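You operate a simulated robot arm through the tools that you are given. There is no shell and no other tool.

Carry out the task below with a simulated robot arm. There is one attempt and no reset: what you move stays moved.

TASK
Set the hung pipe to a fall of 30 mm.
Fine: lay the yellow block on the flat of the pipe, free the red lever, turn the grey wheel till the window shows 30 mm, lock the red lever again.

Only the result counts: the job must be done as asked and must still hold three seconds after the hand-in. Knocking over, shifting, dropping, spilling or breaking anything else fails it.

THE ROBOT
A 7-joint arm with a fingered hand, fixed in place. Base frame: the origin is at the foot of the arm, x ahead of it, y to its left, z up. Lengths are in cm, angles in rad, forces in N, time in s.
Its first joint turns from -2.601 to 2.601 rad. Payload 3.5 kg.
Tool frame: the origin (TCP) lies between the finger pads and is the grasp point; the fingertips stand 3 cm ahead of it; z points along the fingers, y is the line along which they close. The gripper opens to 10.4 cm. The gripper's body begins 3.5 cm behind the TCP. The gripper is a hand of 4 fingers: y runs from the thumb to the fingers, the wrist lies at [-1.5, -11, -18.6] in the tool frame, and closing takes about 1.5 s.
Orientation is told as [roll, pitch, yaw] about the base's x, y, z axes, in that order, counted from this pose: with the fingers straight down and the wrist toward the robot, the tool's x, y and z point along [0, 1, 0], [1, 0, 0] and [0, 0, -1] of the base frame.

THE INTERFACE
- The arm moves only by the tool arm_command. Its argument "commands" is a list of rows, each an object (a shift or turn left out is 0, a gripper value left out holds the last) with "delta_rot": the turn, a rotation vector about the base's x, y, z in units of 120 degrees (1.0 is 120 degrees), a list of three; "slide": the shift along the base's x, y, z in units of 200 mm (1.0 is 200 mm), a list of three; "claw": the gripper command, from -1 (shut) to 1 (fully open), values between in proportion. In form: [{"delta_rot": [wx, wy, wz], "slide": [dx, dy, dz], "claw": claw}, ...]. A call has 1 to 20 rows; each row is the pose to reach, as a shift and turn from the pose commanded when the call began. A call with a number of a shift or a turn outside -1 to 1 is refused whole. A row lasts 0.2 s, in which the tool goes at most 5 cm and 0.15 rad; a call with a longer step from one row to the next is refused whole, and so is a gripper value outside its range. A pose out of reach is approached as far as the arm can. The call stops where the force on the tool passes 40 N (or 10 N more than at its start, if that is more) or the arm is blocked; 0.2 s more then pass. The fingers move at their own pace (about 4.5 cm/s each) and stop on an object; they squeeze with about 23 N. The grip force told is the motor's: it shows also when the fingers shut on nothing. Time passes only in rows, and 0.2 s behind the last, so rows that repeat a pose let the fingers close. The reply holds the time, the measured pose of the TCP, the force on the tool along the base axes, the opening and the grip force, in the units named above and with some noise, with the torque about the TCP (base axes, N m) and any sound that the robot's microphone picked up, and new pictures: "show" is both (left out), scene, wrist or none.
- Cameras (640 x 400 px; columns grow to the right, rows downward): "scene" is fixed at [40.79, -66.86, 164.61]; the picture's right is [0.95, -0.31, 0.00], its down [-0.12, -0.35, -0.93] and it looks along [0.29, 0.88, -0.37] (base axes); focal length 317 px, centre (320, 200). "wrist" rides on the gripper at [6.1, -9.2, -13] in the tool frame; the picture's right is [-0.81, 0.28, -0.52], its down [-0.53, -0.71, 0.46] and it looks along [-0.24, 0.64, 0.72] (tool axes); focal length 275 px, centre (320, 200). There is no depth. A picture from a camera that has moved, and an enlarged one, comes with that camera's place and axes in the base frame and with its lens. The place of the scene camera against the robot may be out by one fixed shift of up to 2.5 cm in any direction.
- raise_lower(by): slides the trunk up (or, below 0, down) by that many cm; the arm rides with it, the base frame stays. It gives what a move gives, with no picture.
- hand_shape(shape): the hand has 4 fingers and takes this shape, open, in about a second: jaw (thumb against the fingers, like two jaws); tri (thumb and two fingers); tip (a fingertip pinch); poke (one finger out to press); point (the index stretched); flat (the hand flat); cup (the hand cupped); fist (a fist). The gripper value then closes the fingers along that shape, each until it touches; the sizes above hold for jaw. It gives what a move gives, with no picture.
- enlarge(camera, box): a new picture of the part [left, top, right, bottom] of that camera's present view, enlarged. It takes no simulated time.
- sign_off(): hands the job in; it is judged then, once.

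Places have to be worked out from the pictures, the camera data and where the tool is seen. Open the gripper and draw the arm clear of the work before you hand the job in, unless the task says otherwise.

The tools are called after ">>>" as name(argument=value, ...) on one line, values as JSON. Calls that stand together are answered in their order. arm_command: Moves the arm, as the interface text tells. Its arguments: {"type":"object","properties":{"commands":{"type":"array","items":{"type":"object","properties":{"delta_rot":{"type":"array","items":{"type":"number"}},"slide":{"type":"array","items":{"type":"number"}},"claw":{"type":"number"}}}},"show":{"type":"string","enum":["both","scene","wrist","none"]}},"required":["commands"]} The other tools are called the same way: raise_lower (by) slides the trunk up or down; hand_shape (shape) gives the hand a shape; enlarge (camera, box) takes an enlarged picture of a part of a camera's view; sign_off () hands the job in.

At the start:

```text
time: 0.0
eef_pos: [77.56, 11.29, 155.98]
tool_rot: [0.0, 0.0, 0.0]
force: [0.1, -0.3, 0.1]
torque: [0.02, -0.02, 0.01]
finger_gap: 10.36
grip_force: 0.1
shape: jaw
trunk travel left (down, up): [-67.5, 3.5]
```

scene: 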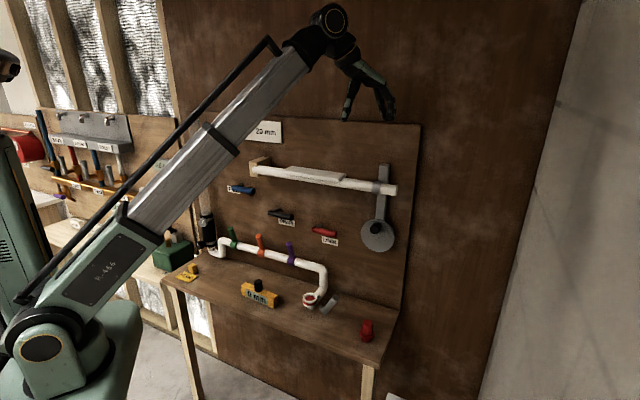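
wrist: 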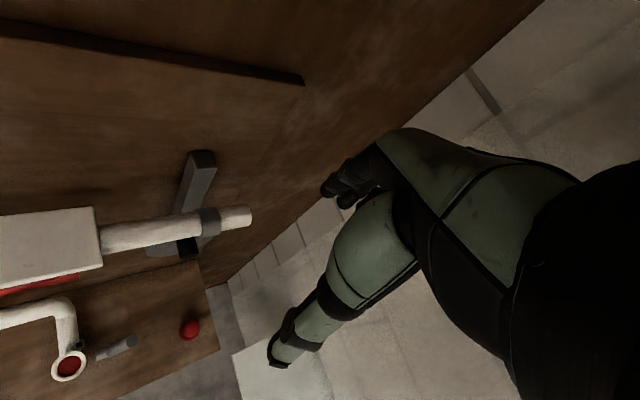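

I start by looking closely at the work board and the bench, before moving anything.

>>> enlarge(camera="scene", box=[220, 110, 430, 260])

>>> enlarge(camera="scene", box=[160, 220, 400, 370])

>>> enlarge(camera="wrist", box=[0, 130, 320, 400])

```text
2.67 times, centred on (325, 185) of scene
camera zoom: at [40.79, -66.86, 164.61], right [0.95, -0.31, 0.0], down [-0.12, -0.35, -0.93], along [0.29, 0.88, -0.37], focal length 845 px, centre (307, 240)
```

zoom: 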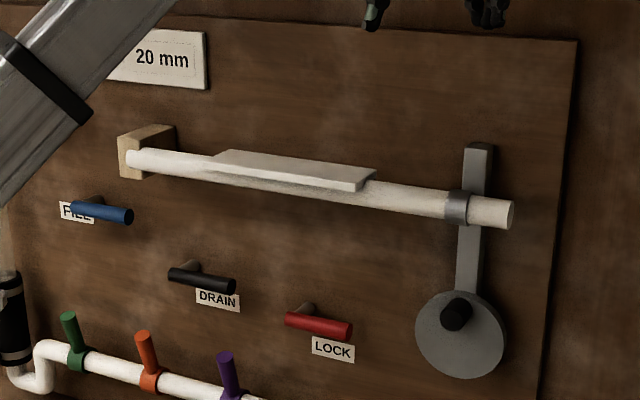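

```text
2.67 times, centred on (280, 295) of scene
camera zoom: at [40.79, -66.86, 164.61], right [0.95, -0.31, 0.0], down [-0.12, -0.35, -0.93], along [0.29, 0.88, -0.37], focal length 845 px, centre (427, -53)
```

zoom: 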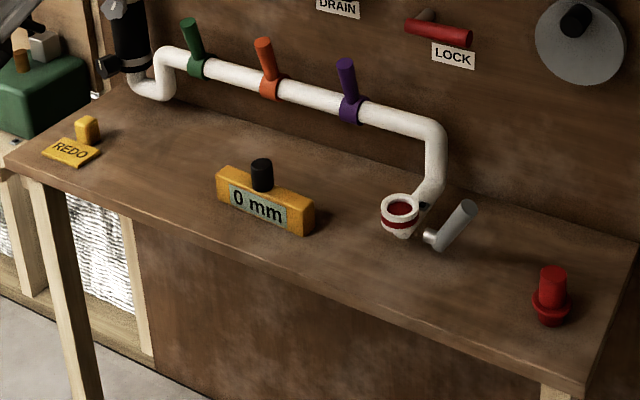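

```text
1.48 times, centred on (160, 265) of wrist
camera zoom: at [68.45, 17.28, 168.95], right [0.28, -0.81, 0.52], down [-0.71, -0.53, -0.46], along [0.64, -0.24, -0.72], focal length 408 px, centre (557, 104)
```

zoom: 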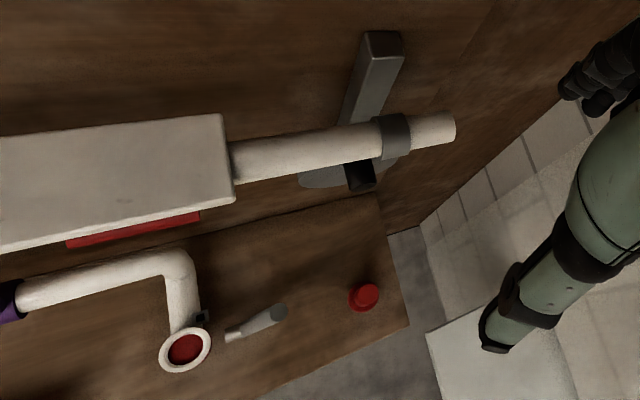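

The wall with the hung pipe seems to stand at an angle to the robot's axes, with the pipe end near (93, 15, 128). I back the hand off towards the robot and yaw it to face the board, to get clean wrist-camera views for measuring.

>>> arm_command(commands=[{"slide": [-0.133, 0, 0], "delta_rot": [0, 0, 0.067]}, {"slide": [-0.267, 0, 0], "delta_rot": [0, 0, 0.133]}, {"slide": [-0.4, 0, 0], "delta_rot": [0, 0, 0.2]}, {"slide": [-0.533, 0, 0], "delta_rot": [0, 0, 0.267]}, {"slide": [-0.667, 0, 0], "delta_rot": [0, 0, 0.333]}, {"slide": [-0.8, 0, 0], "delta_rot": [0, 0, 0.4]}], show="both")

```text
time: 1.4
eef_pos: [61.46, 11.38, 155.99]
tool_rot: [0.001, -0.001, 0.84]
force: [-0.7, -0.5, 0.9]
torque: [0.03, -0.02, 0.01]
finger_gap: 10.38
grip_force: 0.1
shape: jaw
trunk travel left (down, up): [-67.5, 3.5]
camera wrist: at [50.89, 8.53, 169.0], right [0.79, -0.34, 0.52], down [-0.08, -0.89, -0.46], along [0.61, 0.32, -0.72], focal length 275 px, centre (320, 200)
```

scene: 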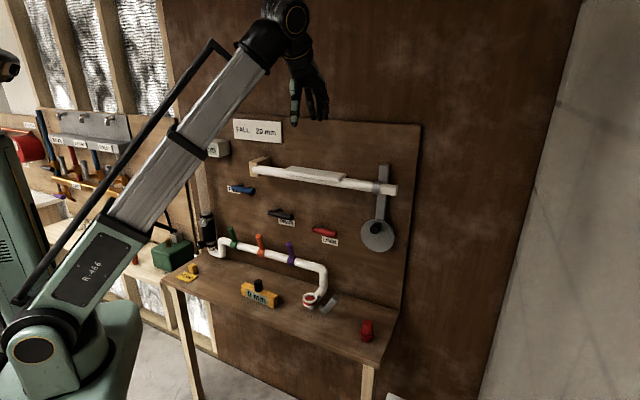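
wrist: 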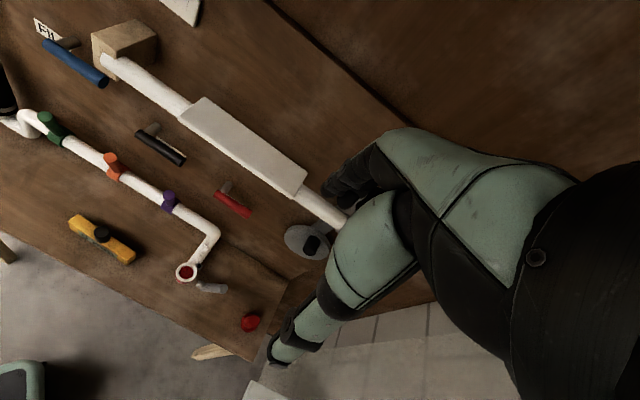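

The wrist view now shows the whole board; I enlarge both views to read the signs and take measurements.

>>> enlarge(camera="scene", box=[200, 110, 300, 172])

>>> enlarge(camera="wrist", box=[0, 0, 350, 219])

>>> enlarge(camera="wrist", box=[0, 180, 350, 399])

>>> enlarge(camera="scene", box=[240, 150, 410, 256])

```text
6.40 times, centred on (250, 141) of scene
camera zoom: at [40.79, -66.86, 164.61], right [0.95, -0.31, 0.0], down [-0.12, -0.35, -0.93], along [0.29, 0.88, -0.37], focal length 2028 px, centre (768, 578)
```

zoom: 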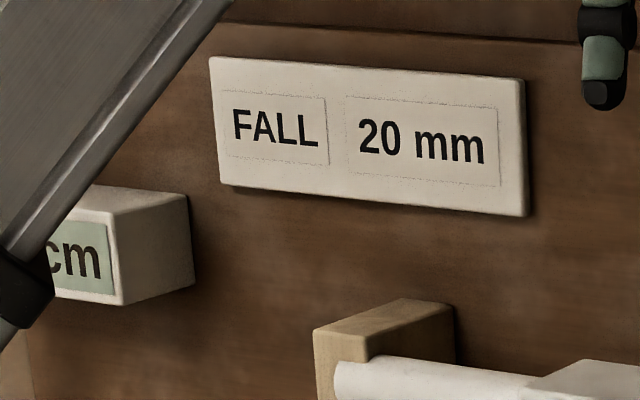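

```text
1.83 times, centred on (175, 110) of wrist
camera zoom: at [50.89, 8.53, 169.0], right [0.79, -0.34, 0.52], down [-0.08, -0.89, -0.46], along [0.61, 0.32, -0.72], focal length 503 px, centre (585, 365)
```

zoom: 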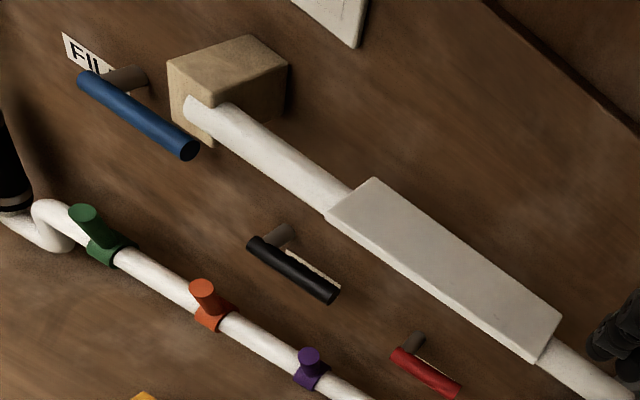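

```text
1.83 times, centred on (175, 290) of wrist
camera zoom: at [50.89, 8.53, 169.0], right [0.79, -0.34, 0.52], down [-0.08, -0.89, -0.46], along [0.61, 0.32, -0.72], focal length 503 px, centre (585, 36)
```

zoom: 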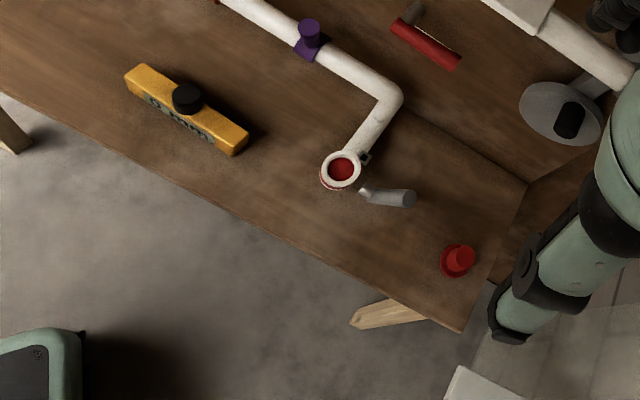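

```text
3.76 times, centred on (325, 203) of scene
camera zoom: at [40.79, -66.86, 164.61], right [0.95, -0.31, 0.0], down [-0.12, -0.35, -0.93], along [0.29, 0.88, -0.37], focal length 1193 px, centre (301, 189)
```

zoom: 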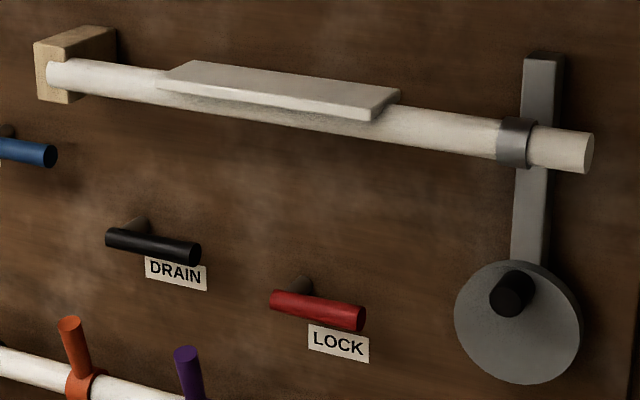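

From the two wrist views I work out: wall at about 45° (wall normal ≈ [0.7, 0.7, 0]), plate top around z≈133.5 centred near (70, 35), red lever near (74, 35, 113), crank handle near (87, 20, 116), yellow block knob near (49, 40, ~91). I move above the yellow block at height first.

>>> arm_command(commands=[{"slide": [-0.08, 0.18, 0]}, {"slide": [-0.16, 0.36, 0]}, {"slide": [-0.24, 0.54, 0]}, {"slide": [-0.32, 0.72, 0]}], show="none")

>>> arm_command(commands=[{"slide": [-0.07, 0.17, 0]}, {"slide": [-0.14, 0.34, 0]}, {"slide": [-0.21, 0.51, 0]}, {"slide": [-0.28, 0.68, 0]}], show="both")

```text
time: 2.4
eef_pos: [56.6, 26.17, 154.33]
tool_rot: [0.0, 0.001, 0.838]
force: [-0.9, -1.0, -0.9]
torque: [0.0, -0.01, -0.03]
finger_gap: 10.37
grip_force: 0.0
shape: jaw
out of reach, approached as far as the arm can: row 1, 2, 3, 4
trunk travel left (down, up): [-67.5, 3.5]
```

```text
time: 3.4
eef_pos: [51.06, 40.02, 154.46]
tool_rot: [-0.001, -0.001, 0.837]
force: [0.3, -0.7, 0.6]
torque: [0.03, -0.05, 0.01]
finger_gap: 10.39
grip_force: 0.1
shape: jaw
trunk travel left (down, up): [-67.5, 3.5]
camera wrist: at [40.52, 37.3, 167.44], right [0.79, -0.34, 0.52], down [-0.08, -0.89, -0.46], along [0.61, 0.32, -0.72], focal length 275 px, centre (320, 200)
```

scene: 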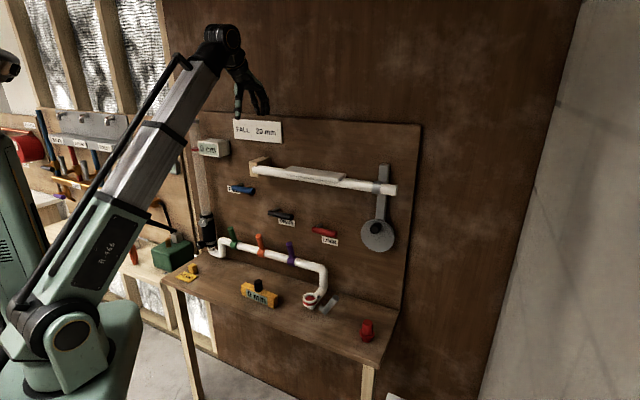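
wrist: 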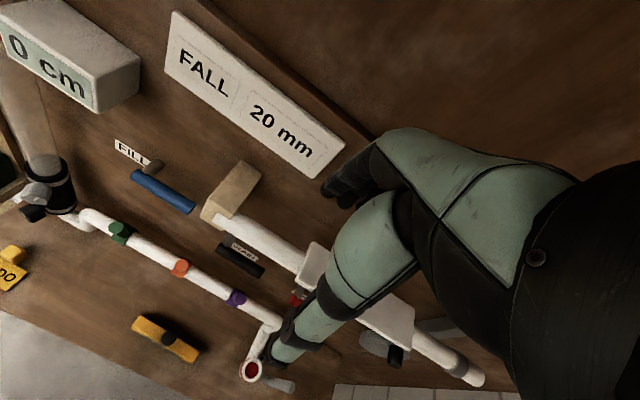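

A third view with a long baseline; I enlarge it to sharpen my estimates of the block, wall and pipe.

>>> enlarge(camera="wrist", box=[0, 200, 320, 400])

>>> enlarge(camera="wrist", box=[160, 130, 500, 400])

>>> enlarge(camera="scene", box=[150, 130, 350, 255])

```text
2.00 times, centred on (160, 300) of wrist
camera zoom: at [40.52, 37.3, 167.44], right [0.79, -0.34, 0.52], down [-0.08, -0.89, -0.46], along [0.61, 0.32, -0.72], focal length 551 px, centre (640, 0)
```

zoom: 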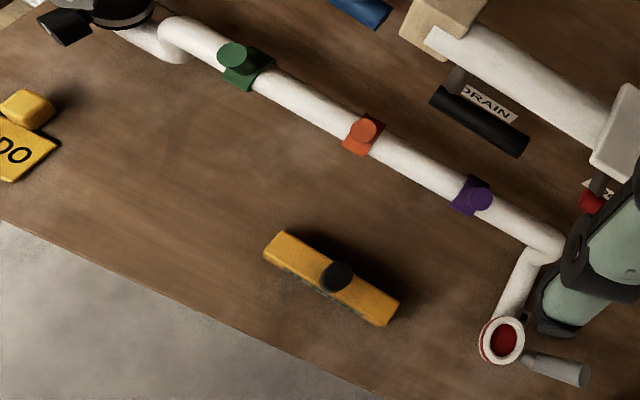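

```text
1.48 times, centred on (330, 265) of wrist
camera zoom: at [40.52, 37.3, 167.44], right [0.79, -0.34, 0.52], down [-0.08, -0.89, -0.46], along [0.61, 0.32, -0.72], focal length 408 px, centre (305, 104)
```

zoom: 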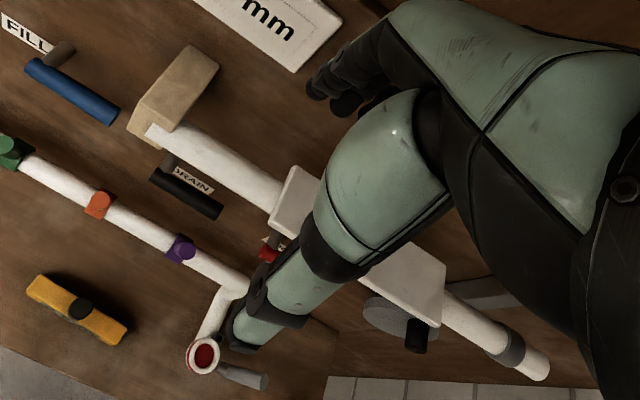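

```text
3.20 times, centred on (250, 192) of scene
camera zoom: at [40.79, -66.86, 164.61], right [0.95, -0.31, 0.0], down [-0.12, -0.35, -0.93], along [0.29, 0.88, -0.37], focal length 1014 px, centre (544, 224)
```

zoom: 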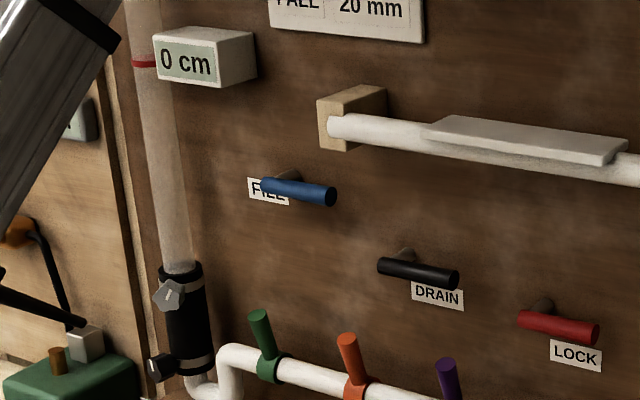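

The knob top triangulates to about (49.2, 41.3, 88), bench at z≈81, plate top at z≈133.2 centred about (70.4, 35.3). I lower the trunk towards the bench, still leaving good clearance over the block.

>>> raise_lower(by=-45)

>>> arm_command(commands=[{"slide": [-0.04, 0.03, -0.1], "delta_rot": [0, 0, -0.025]}, {"slide": [-0.09, 0.065, -0.2], "delta_rot": [0, 0, -0.05]}], show="both")

```text
refused: -45 is not a number from -40 to 40
```

```text
time: 4.0
eef_pos: [49.48, 41.21, 150.32]
tool_rot: [0.001, -0.001, 0.733]
force: [0.1, 0.5, 0.0]
torque: [-0.02, -0.01, 0.0]
finger_gap: 10.39
grip_force: 0.1
shape: jaw
trunk travel left (down, up): [-67.5, 3.5]
camera wrist: at [38.54, 39.56, 163.33], right [0.75, -0.42, 0.52], down [-0.17, -0.87, -0.46], along [0.64, 0.25, -0.72], focal length 275 px, centre (320, 200)
```

scene: 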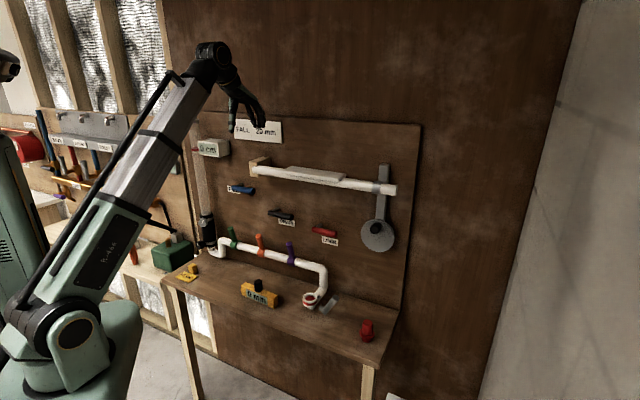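
wrist: 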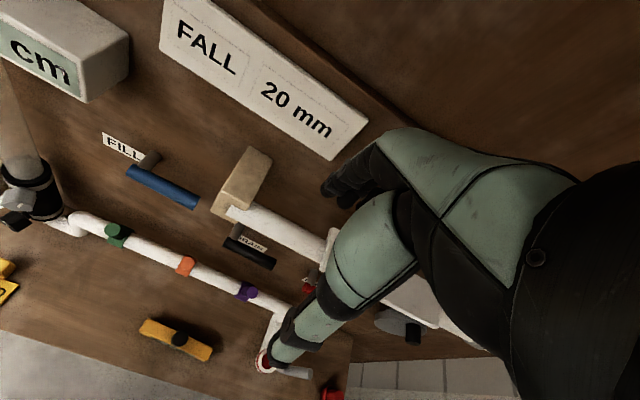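

The trunk move is limited to 40 cm per call. The hand stands over the block, so I lower by 40.

>>> raise_lower(by=-40)

>>> arm_command(commands=[{"slide": [0, 0, -0.1]}, {"slide": [0, 0, -0.2]}, {"slide": [0, 0, -0.3]}, {"slide": [0, 0, -0.4]}], show="both")

```text
time: 7.8
eef_pos: [49.54, 41.31, 110.32]
tool_rot: [0.0, 0.0, 0.734]
force: [-0.3, -0.3, -0.8]
torque: [-0.02, 0.03, 0.04]
finger_gap: 10.35
grip_force: 0.1
shape: jaw
trunk travel left (down, up): [-27.5, 43.5]
```

```text
time: 8.8
eef_pos: [49.61, 41.29, 102.4]
tool_rot: [0.001, 0.002, 0.733]
force: [-1.3, 0.7, -0.1]
torque: [0.01, 0.0, 0.04]
finger_gap: 10.39
grip_force: 0.1
shape: jaw
trunk travel left (down, up): [-27.5, 43.5]
camera wrist: at [38.65, 39.62, 115.37], right [0.75, -0.42, 0.52], down [-0.17, -0.87, -0.46], along [0.64, 0.25, -0.72], focal length 275 px, centre (320, 200)
```

scene: 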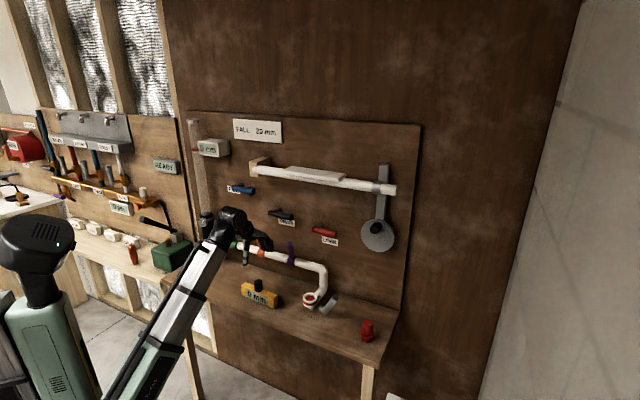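
wrist: 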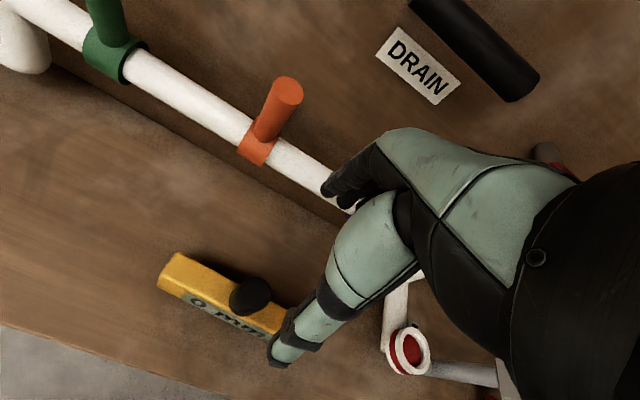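

The knob sits almost exactly below the TCP. I enlarge the wrist view to size the knob and the block before going down.

>>> enlarge(camera="wrist", box=[140, 230, 330, 380])

>>> enlarge(camera="scene", box=[190, 200, 350, 320])

```text
2.67 times, centred on (235, 305) of wrist
camera zoom: at [38.65, 39.62, 115.37], right [0.75, -0.42, 0.52], down [-0.17, -0.87, -0.46], along [0.64, 0.25, -0.72], focal length 734 px, centre (547, -80)
```

zoom: 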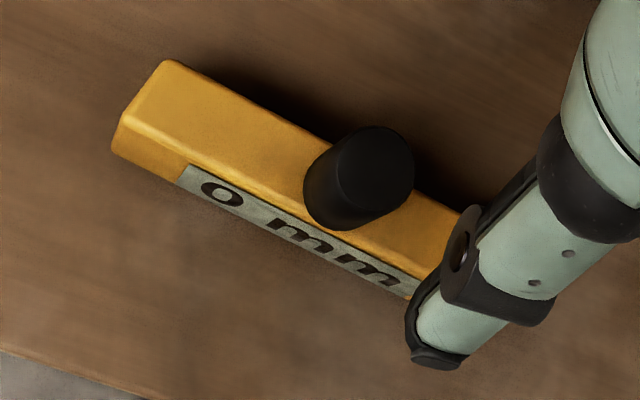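

```text
3.33 times, centred on (270, 260) of scene
camera zoom: at [40.79, -66.86, 164.61], right [0.95, -0.31, 0.0], down [-0.12, -0.35, -0.93], along [0.29, 0.88, -0.37], focal length 1056 px, centre (487, 0)
```

zoom: 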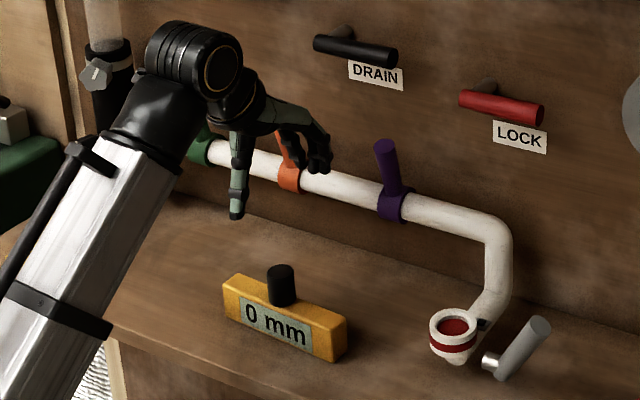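

Knob is about 3 cm across and stands on a body about 2.8 cm wide, centred under the TCP. I descend with the hand open until the TCP is at z≈87.

>>> arm_command(commands=[{"slide": [0, 0, -0.2]}, {"slide": [0, 0, -0.4]}, {"slide": [0, 0, -0.5]}, {"slide": [0, 0, -0.6]}], show="both")

```text
time: 9.8
eef_pos: [49.47, 41.07, 90.23]
tool_rot: [0.0, 0.0, 0.734]
force: [-0.3, 0.3, 0.5]
torque: [-0.01, 0.03, 0.01]
finger_gap: 10.38
grip_force: 0.2
shape: jaw
trunk travel left (down, up): [-27.5, 43.5]
camera wrist: at [38.68, 39.48, 103.32], right [0.75, -0.42, 0.52], down [-0.17, -0.87, -0.46], along [0.64, 0.25, -0.72], focal length 275 px, centre (320, 200)
```

scene: 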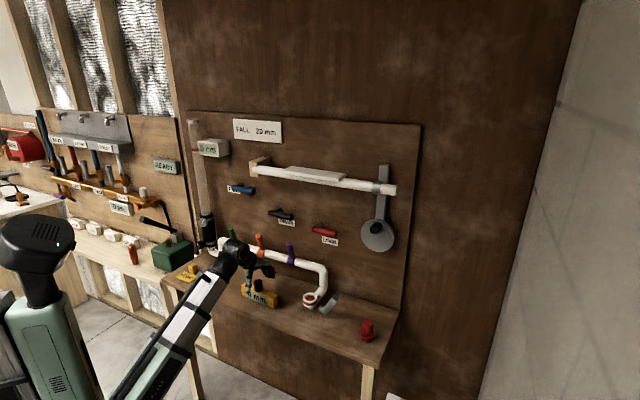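
wrist: 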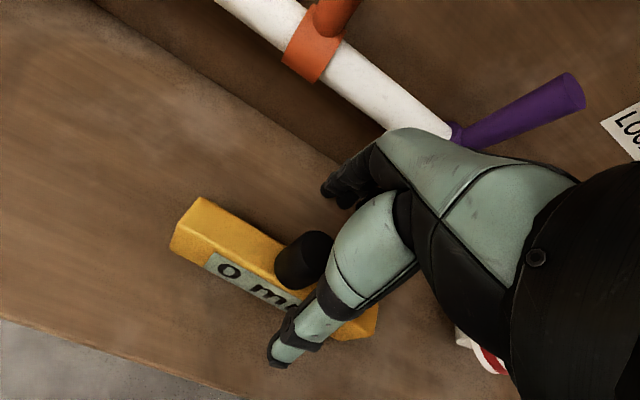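

The knob is well between thumb and fingers (within ~3 mm of centre). I lower the last 3 cm and then close.

>>> arm_command(commands=[{"slide": [0, 0, -0.08]}, {"slide": [-0.01, 0, -0.15]}], show="wrist")

```text
time: 10.4
eef_pos: [49.21, 40.99, 87.48]
tool_rot: [0.001, 0.0, 0.734]
force: [-0.4, -0.1, -0.7]
torque: [0.02, -0.04, 0.0]
finger_gap: 10.37
grip_force: 0.0
shape: jaw
trunk travel left (down, up): [-27.5, 43.5]
camera wrist: at [38.36, 39.38, 100.4], right [0.75, -0.42, 0.52], down [-0.17, -0.87, -0.46], along [0.64, 0.25, -0.72], focal length 275 px, centre (320, 200)
```

wrist: 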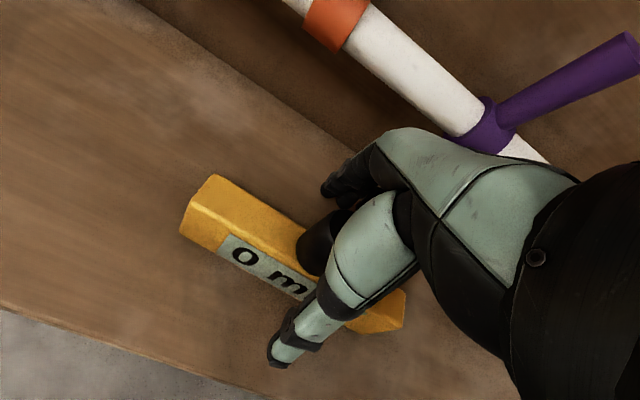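

No contact so far. I close the fingers on the knob and hold still.

>>> arm_command(commands=[{"claw": -1}, {"claw": -1}, {"claw": -1}, {"claw": -1}, {"claw": -1}, {"claw": -1}, {"claw": -1}, {"claw": -1}, {"claw": -1}, {"claw": -1}], show="wrist")

```text
time: 12.6
eef_pos: [49.29, 40.97, 87.37]
tool_rot: [0.0, 0.001, 0.733]
force: [0.5, 1.0, 1.4]
torque: [-0.01, -0.09, -0.02]
finger_gap: 2.58
grip_force: 22.7
shape: jaw
trunk travel left (down, up): [-27.5, 43.5]
camera wrist: at [38.36, 39.39, 100.42], right [0.75, -0.42, 0.52], down [-0.17, -0.87, -0.46], along [0.64, 0.25, -0.72], focal length 275 px, centre (320, 200)
```

wrist: 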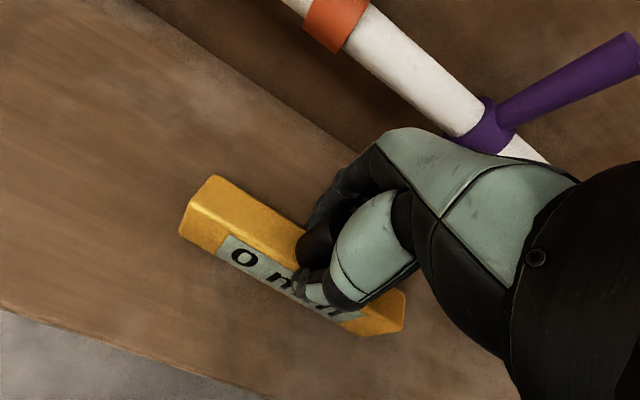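

Gripped at 2.6 cm with 22.7 N. I lift straight up and check that the block comes along level.

>>> arm_command(commands=[{"slide": [0, 0, 0.05]}, {"slide": [0, 0, 0.15]}, {"slide": [0, 0, 0.3]}, {"slide": [0, 0, 0.5]}, {"slide": [0, 0, 0.7]}], show="both")

```text
time: 13.8
eef_pos: [49.19, 41.19, 101.3]
tool_rot: [-0.001, 0.001, 0.732]
force: [1.0, -0.9, -2.4]
torque: [0.02, -0.01, 0.0]
finger_gap: 2.56
grip_force: 23.2
shape: jaw
trunk travel left (down, up): [-27.5, 43.5]
camera wrist: at [38.29, 39.53, 114.38], right [0.75, -0.42, 0.52], down [-0.17, -0.87, -0.46], along [0.64, 0.25, -0.72], focal length 275 px, centre (320, 200)
```

scene: 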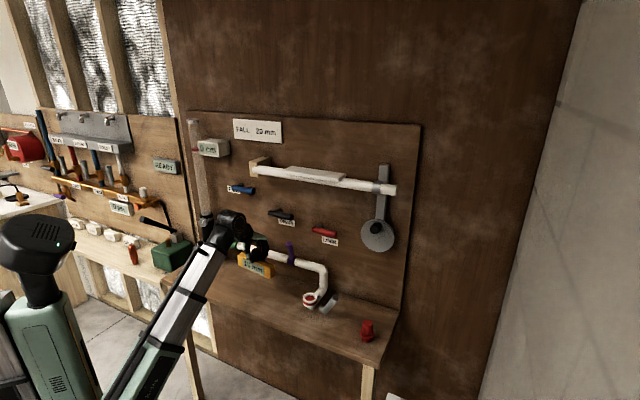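
wrist: 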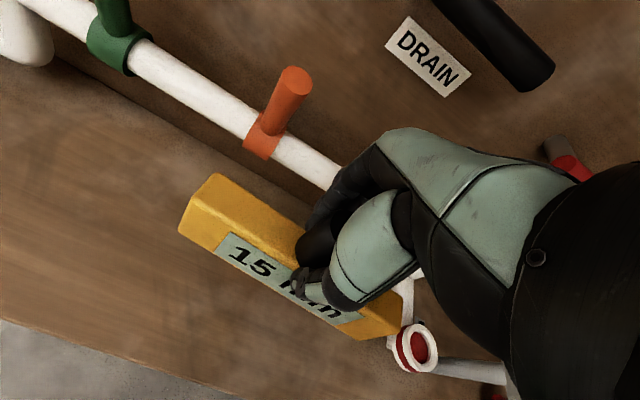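

The block is held (its window now reacts to tilt, 15 mm, so it works as a slope gauge). I raise the trunk by 40 at this clear spot in front of the pipe.

>>> raise_lower(by=40)

>>> arm_command(commands=[{"slide": [0.1, -0.1, 0.08], "delta_rot": [0, 0, 0.008]}, {"slide": [0.25, -0.25, 0.15], "delta_rot": [0, 0, 0.016]}, {"slide": [0.4, -0.4, 0.22], "delta_rot": [0, 0, 0.025]}, {"slide": [0.54, -0.54, 0.25], "delta_rot": [0, 0, 0.025]}, {"slide": [0.64, -0.66, 0.25], "delta_rot": [0, 0, 0.025]}], show="both")

```text
time: 17.7
eef_pos: [49.28, 41.33, 141.18]
tool_rot: [0.0, 0.0, 0.734]
force: [-0.4, -1.5, -2.0]
torque: [-0.04, 0.0, 0.0]
finger_gap: 2.56
grip_force: 23.2
shape: jaw
trunk travel left (down, up): [-67.5, 3.5]
```

```text
time: 18.9
eef_pos: [62.1, 27.81, 146.26]
tool_rot: [0.001, 0.001, 0.784]
force: [-0.3, -0.9, -1.8]
torque: [0.01, -0.01, -0.02]
finger_gap: 2.58
grip_force: 22.8
shape: jaw
trunk travel left (down, up): [-67.5, 3.5]
camera wrist: at [51.27, 25.6, 159.29], right [0.77, -0.38, 0.52], down [-0.13, -0.88, -0.46], along [0.63, 0.28, -0.72], focal length 275 px, centre (320, 200)
```

scene: 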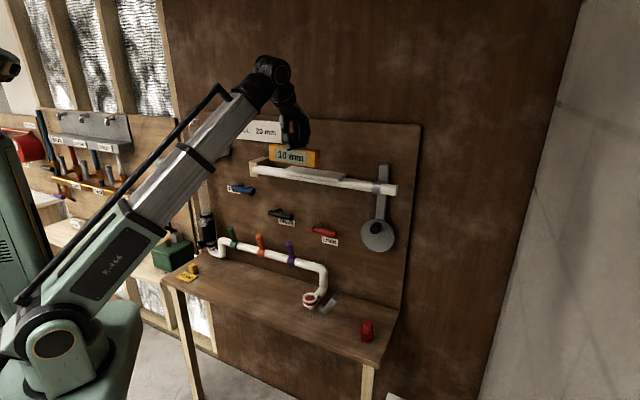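
wrist: 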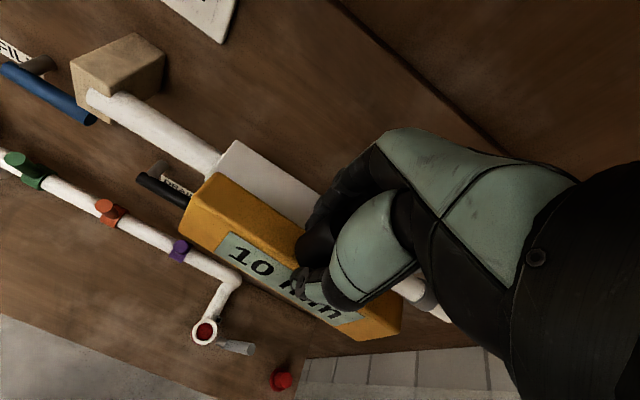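

The block is parallel to the plate and clear above it (bottom at about z≈140 vs plate 133.2). I move it in over the plate, aiming at n≈73.8 along the wall normal.

>>> arm_command(commands=[{"slide": [0.1, 0.09, 0]}, {"slide": [0.2, 0.18, 0]}, {"slide": [0.3, 0.27, 0]}, {"slide": [0.378, 0.343, 0]}], show="both")

>>> enlarge(camera="scene", box=[240, 60, 400, 200])

>>> enlarge(camera="wrist", box=[120, 80, 440, 360])

```text
time: 19.9
eef_pos: [69.54, 34.78, 146.34]
tool_rot: [-0.002, 0.002, 0.784]
force: [-0.1, 0.6, -1.7]
torque: [0.02, 0.02, 0.0]
finger_gap: 2.59
grip_force: 22.5
shape: jaw
trunk travel left (down, up): [-67.5, 3.5]
camera wrist: at [58.81, 32.69, 159.38], right [0.77, -0.38, 0.52], down [-0.13, -0.88, -0.46], along [0.63, 0.28, -0.72], focal length 275 px, centre (320, 200)
```

scene: 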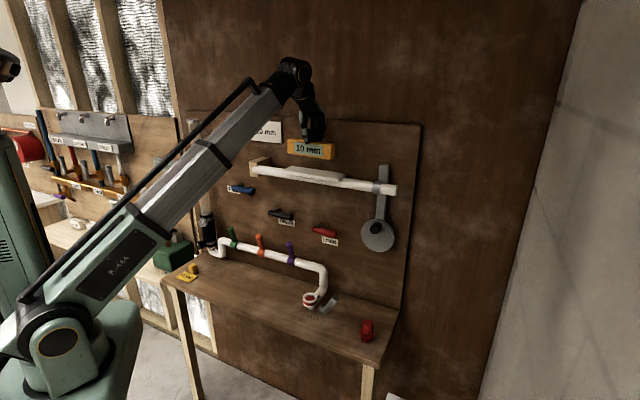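
wrist: 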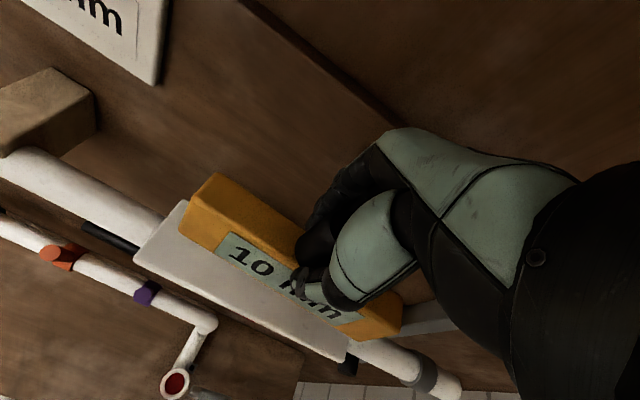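

```text
2.86 times, centred on (320, 130) of scene
camera zoom: at [40.79, -66.86, 164.61], right [0.95, -0.31, 0.0], down [-0.12, -0.35, -0.93], along [0.29, 0.88, -0.37], focal length 906 px, centre (320, 400)
```

zoom: 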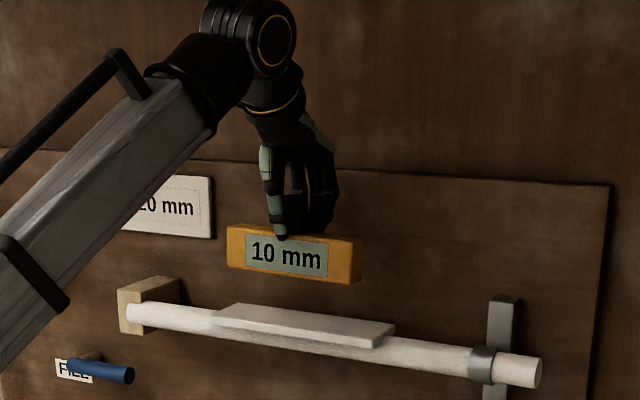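

```text
1.43 times, centred on (280, 220) of wrist
camera zoom: at [58.81, 32.69, 159.38], right [0.77, -0.38, 0.52], down [-0.13, -0.88, -0.46], along [0.63, 0.28, -0.72], focal length 393 px, centre (377, 171)
```

zoom: 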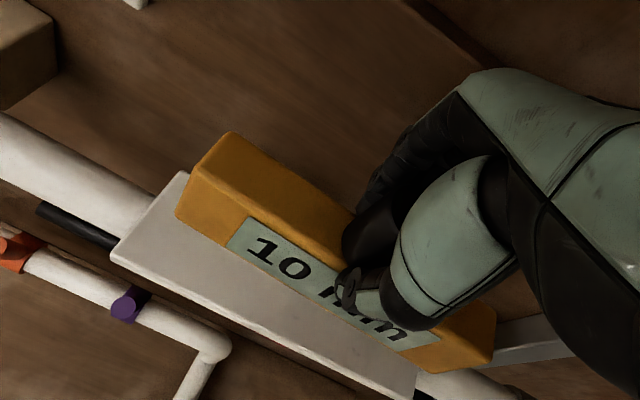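

Block is over the plate. I descend to just above it (about 1 cm estimated) and check.

>>> arm_command(commands=[{"slide": [0, 0, -0.1]}, {"slide": [0, 0, -0.18]}, {"slide": [0, 0, -0.25]}], show="both")

>>> enlarge(camera="scene", box=[270, 120, 380, 200])

>>> enlarge(camera="wrist", box=[120, 80, 440, 360])

```text
time: 20.7
eef_pos: [69.63, 34.93, 141.19]
tool_rot: [0.0, 0.0, 0.786]
force: [0.4, -0.1, -0.9]
torque: [0.01, 0.02, 0.01]
finger_gap: 2.54
grip_force: 22.9
shape: jaw
trunk travel left (down, up): [-67.5, 3.5]
camera wrist: at [58.85, 32.7, 154.32], right [0.77, -0.38, 0.52], down [-0.13, -0.88, -0.46], along [0.63, 0.28, -0.72], focal length 275 px, centre (320, 200)
```

scene: 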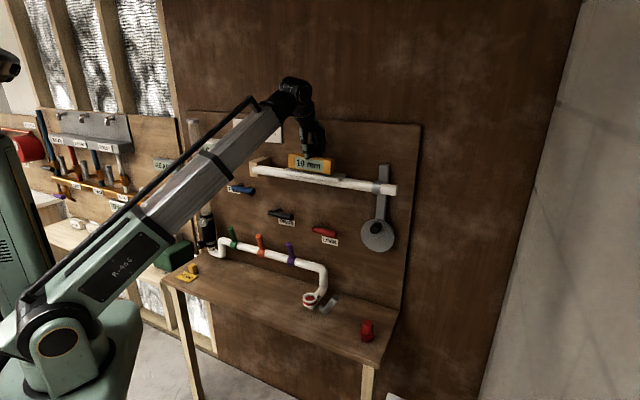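
wrist: 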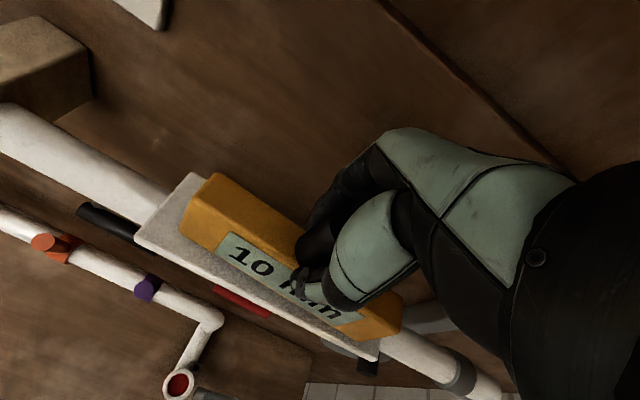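

```text
5.00 times, centred on (325, 160) of scene
camera zoom: at [40.79, -66.86, 164.61], right [0.95, -0.31, 0.0], down [-0.12, -0.35, -0.93], along [0.29, 0.88, -0.37], focal length 1585 px, centre (295, 400)
```

zoom: 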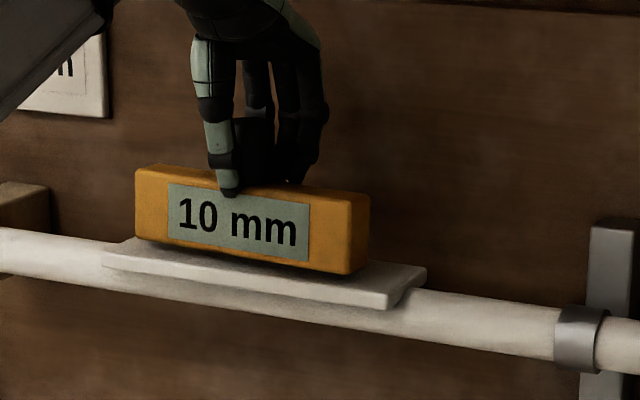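

```text
1.43 times, centred on (280, 220) of wrist
camera zoom: at [58.85, 32.7, 154.32], right [0.77, -0.38, 0.52], down [-0.13, -0.88, -0.46], along [0.63, 0.28, -0.72], focal length 393 px, centre (377, 171)
```

zoom: 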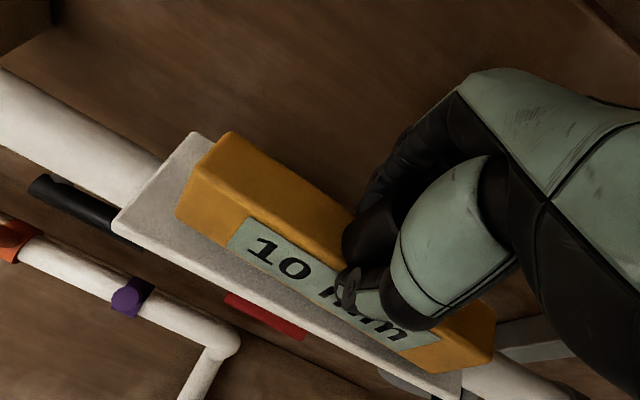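

Roughly 1 cm remains. I lower in small steps while watching the vertical force.

>>> arm_command(commands=[{"slide": [0, 0, -0.02]}, {"slide": [0, 0, -0.03]}], show="none")

>>> arm_command(commands=[{"slide": [0, 0, -0.015]}, {"slide": [0, 0, -0.015]}], show="scene")

>>> enlarge(camera="scene", box=[270, 120, 380, 200])

```text
time: 21.3
eef_pos: [69.58, 34.83, 140.68]
tool_rot: [0.001, 0.0, 0.787]
force: [-0.2, 0.7, -0.5]
torque: [-0.01, -0.02, 0.03]
finger_gap: 2.6
grip_force: 23.0
shape: jaw
trunk travel left (down, up): [-67.5, 3.5]
```

```text
time: 21.9
eef_pos: [69.54, 34.7, 140.54]
tool_rot: [0.0, -0.003, 0.785]
force: [-0.5, 0.9, 12.0]
torque: [0.05, -0.25, 0.02]
finger_gap: 2.56
grip_force: 22.5
shape: jaw
trunk travel left (down, up): [-67.5, 3.5]
```

scene: 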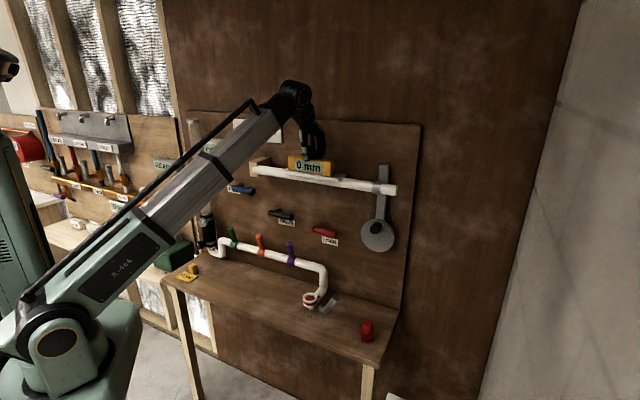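

```text
5.00 times, centred on (325, 160) of scene
camera zoom: at [40.79, -66.86, 164.61], right [0.95, -0.31, 0.0], down [-0.12, -0.35, -0.93], along [0.29, 0.88, -0.37], focal length 1585 px, centre (295, 400)
```

zoom: 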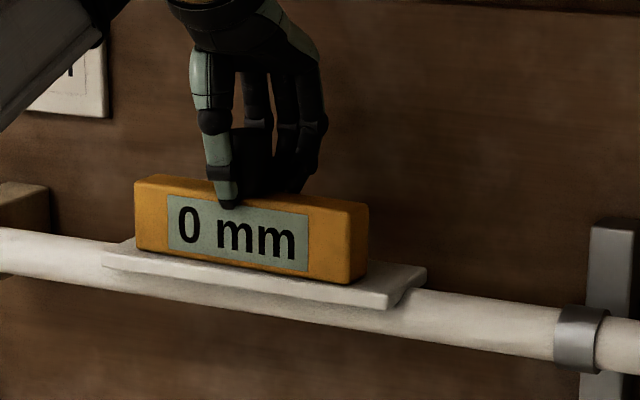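

Contact made (12 N up) and the window reads 0 mm, so the block sits flat on the plate. I ease up 1 mm and open the fingers only part way, to stay clear of the wall.

>>> arm_command(commands=[{"slide": [0, 0, 0.005]}, {"slide": [0, 0, 0.008], "claw": -0.6}, {"slide": [0, 0, 0.008], "claw": -0.3}, {"slide": [0, 0, 0.008], "claw": 0}, {"slide": [0, 0, 0.008], "claw": 0}, {"slide": [0, 0, 0.008], "claw": 0}], show="both")

>>> enlarge(camera="scene", box=[270, 120, 380, 200])

```text
time: 23.3
eef_pos: [69.6, 34.67, 140.48]
tool_rot: [0.001, 0.0, 0.784]
force: [0.6, -0.6, -0.8]
torque: [0.0, -0.02, -0.03]
finger_gap: 5.15
grip_force: 0.1
shape: jaw
trunk travel left (down, up): [-67.5, 3.5]
camera wrist: at [58.76, 32.56, 153.59], right [0.77, -0.38, 0.52], down [-0.13, -0.88, -0.46], along [0.63, 0.28, -0.72], focal length 275 px, centre (320, 200)
```

scene: 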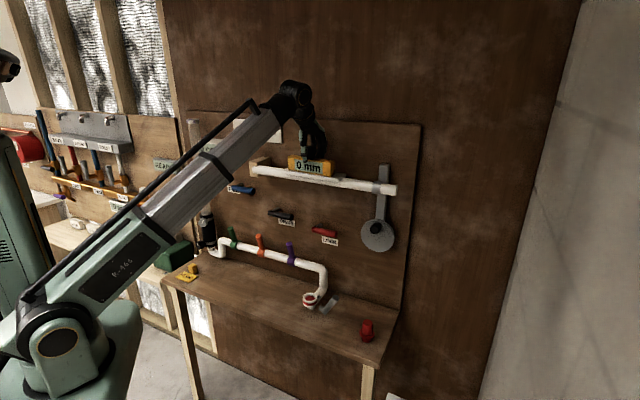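
wrist: 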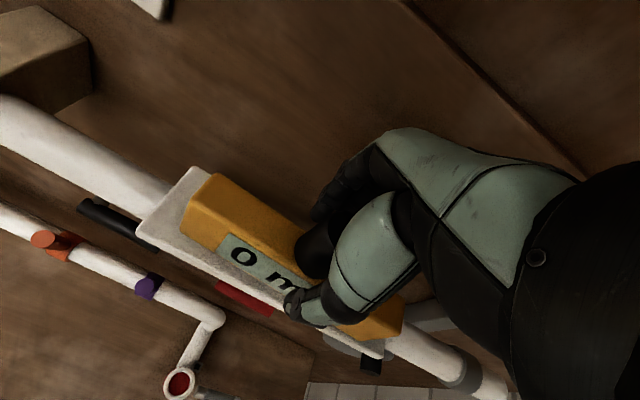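

```text
5.00 times, centred on (325, 160) of scene
camera zoom: at [40.79, -66.86, 164.61], right [0.95, -0.31, 0.0], down [-0.12, -0.35, -0.93], along [0.29, 0.88, -0.37], focal length 1585 px, centre (295, 400)
```

zoom: 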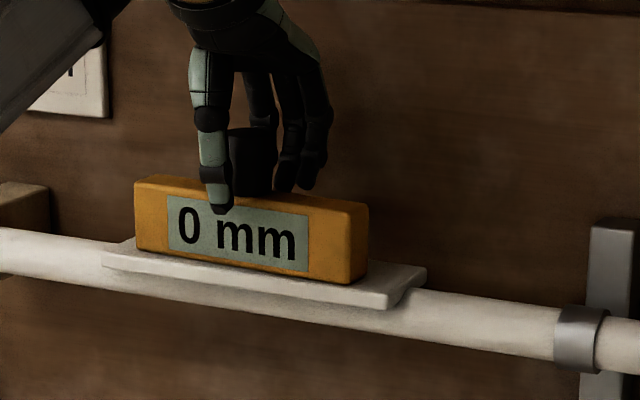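

Released with about 1 cm clearance each side of the knob, window 0 mm. I rise straight up.

>>> arm_command(commands=[{"slide": [0, 0, 0.05]}, {"slide": [0, 0, 0.15]}, {"slide": [0, 0, 0.3]}, {"slide": [0, 0, 0.45]}], show="both")

>>> enlarge(camera="scene", box=[270, 120, 400, 260])

>>> enlarge(camera="wrist", box=[0, 120, 400, 400])

```text
time: 24.3
eef_pos: [69.49, 34.7, 149.6]
tool_rot: [0.0, 0.001, 0.785]
force: [0.9, -0.7, -1.7]
torque: [-0.01, -0.05, -0.03]
finger_gap: 5.18
grip_force: 0.0
shape: jaw
trunk travel left (down, up): [-67.5, 3.5]
camera wrist: at [58.7, 32.52, 162.64], right [0.77, -0.38, 0.52], down [-0.13, -0.88, -0.46], along [0.63, 0.28, -0.72], focal length 275 px, centre (320, 200)
```

scene: 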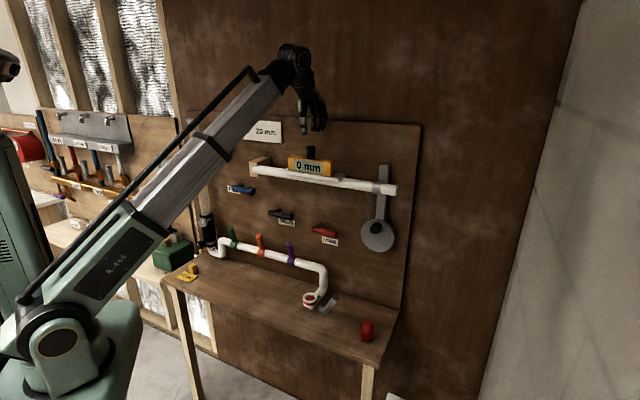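
wrist: 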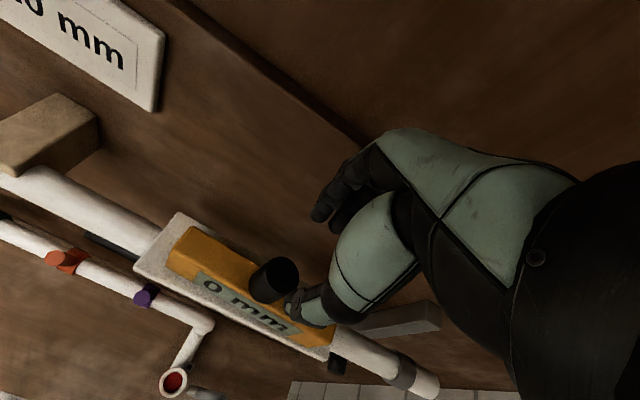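

```text
2.86 times, centred on (335, 190) of scene
camera zoom: at [40.79, -66.86, 164.61], right [0.95, -0.31, 0.0], down [-0.12, -0.35, -0.93], along [0.29, 0.88, -0.37], focal length 906 px, centre (277, 229)
```

zoom: 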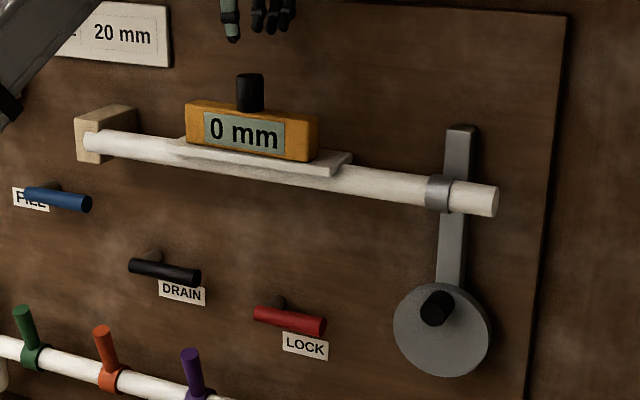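

```text
1.43 times, centred on (200, 260) of wrist
camera zoom: at [58.7, 32.52, 162.64], right [0.77, -0.38, 0.52], down [-0.13, -0.88, -0.46], along [0.63, 0.28, -0.72], focal length 393 px, centre (491, 114)
```

zoom: 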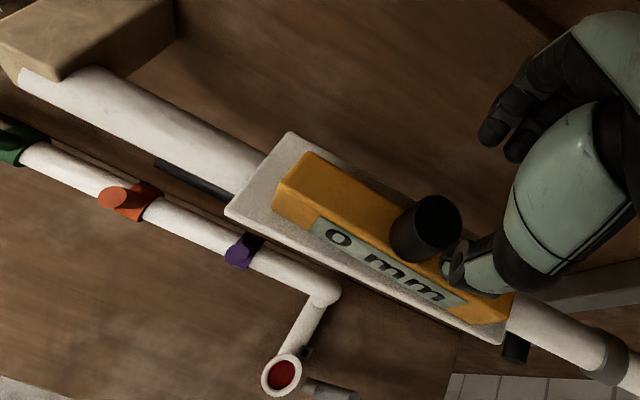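

The block rests on the plate showing 0 mm. Now I retreat away from the wall, then lower the trunk so I can come at the red lever horizontally.

>>> arm_command(commands=[{"slide": [-0.05, -0.05, 0]}, {"slide": [-0.2, -0.2, 0]}, {"slide": [-0.35, -0.35, 0]}, {"slide": [-0.5, -0.5, 0]}, {"slide": [-0.65, -0.65, 0]}], show="none")

>>> raise_lower(by=-34)

```text
time: 25.5
eef_pos: [56.4, 21.56, 149.43]
tool_rot: [0.0, 0.0, 0.787]
force: [1.3, -0.2, 1.0]
torque: [0.01, -0.02, -0.02]
finger_gap: 5.17
grip_force: 0.1
shape: jaw
trunk travel left (down, up): [-67.5, 3.5]
```

```text
time: 28.8
eef_pos: [56.5, 21.6, 115.43]
tool_rot: [0.0, 0.002, 0.785]
force: [0.1, 0.9, 0.4]
torque: [-0.03, -0.02, 0.0]
finger_gap: 5.16
grip_force: 0.1
shape: jaw
trunk travel left (down, up): [-33.5, 37.5]
```

Now I rotate the hand 90° about the wall's horizontal axis so the fingers point at the wall with the wrist below, moving forward slightly.

>>> arm_command(commands=[{"slide": [0.02, 0.02, 0], "delta_rot": [0.048, -0.048, 0]}, {"slide": [0.04, 0.04, 0], "delta_rot": [0.096, -0.096, 0]}, {"slide": [0.06, 0.06, 0], "delta_rot": [0.144, -0.144, 0]}, {"slide": [0.08, 0.08, 0], "delta_rot": [0.192, -0.192, 0]}, {"slide": [0.1, 0.1, 0], "delta_rot": [0.24, -0.24, 0]}, {"slide": [0.12, 0.12, 0], "delta_rot": [0.288, -0.288, 0]}, {"slide": [0.14, 0.14, 0], "delta_rot": [0.336, -0.336, 0]}, {"slide": [0.16, 0.16, 0], "delta_rot": [0.384, -0.384, 0]}, {"slide": [0.18, 0.18, 0], "delta_rot": [0.432, -0.432, 0]}, {"slide": [0.2, 0.2, 0], "delta_rot": [0.48, -0.48, 0]}, {"slide": [0.2, 0.2, 0], "delta_rot": [0.53, -0.53, 0]}], show="both")

```text
time: 31.2
eef_pos: [60.4, 25.63, 115.4]
tool_rot: [0.419, -1.569, 0.364]
force: [1.0, 0.4, 0.3]
torque: [-0.03, 0.04, 0.0]
finger_gap: 5.17
grip_force: 0.0
shape: jaw
trunk travel left (down, up): [-33.5, 37.5]
camera wrist: at [46.86, 20.71, 106.23], right [0.21, -0.94, 0.28], down [0.7, -0.06, -0.71], along [0.69, 0.34, 0.64], focal length 275 px, centre (320, 200)
```

scene: 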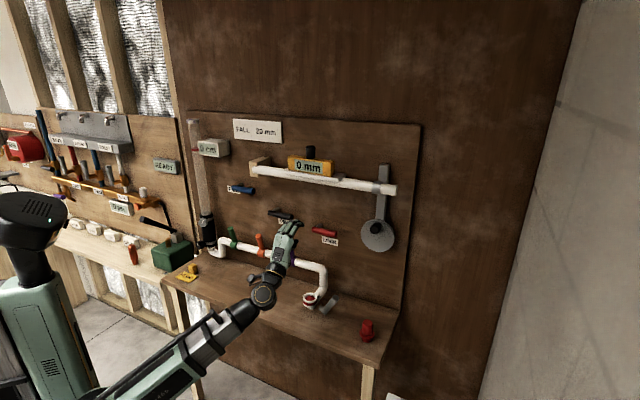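
wrist: 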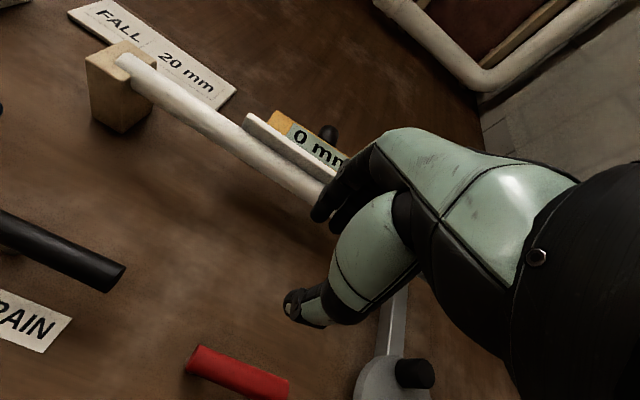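

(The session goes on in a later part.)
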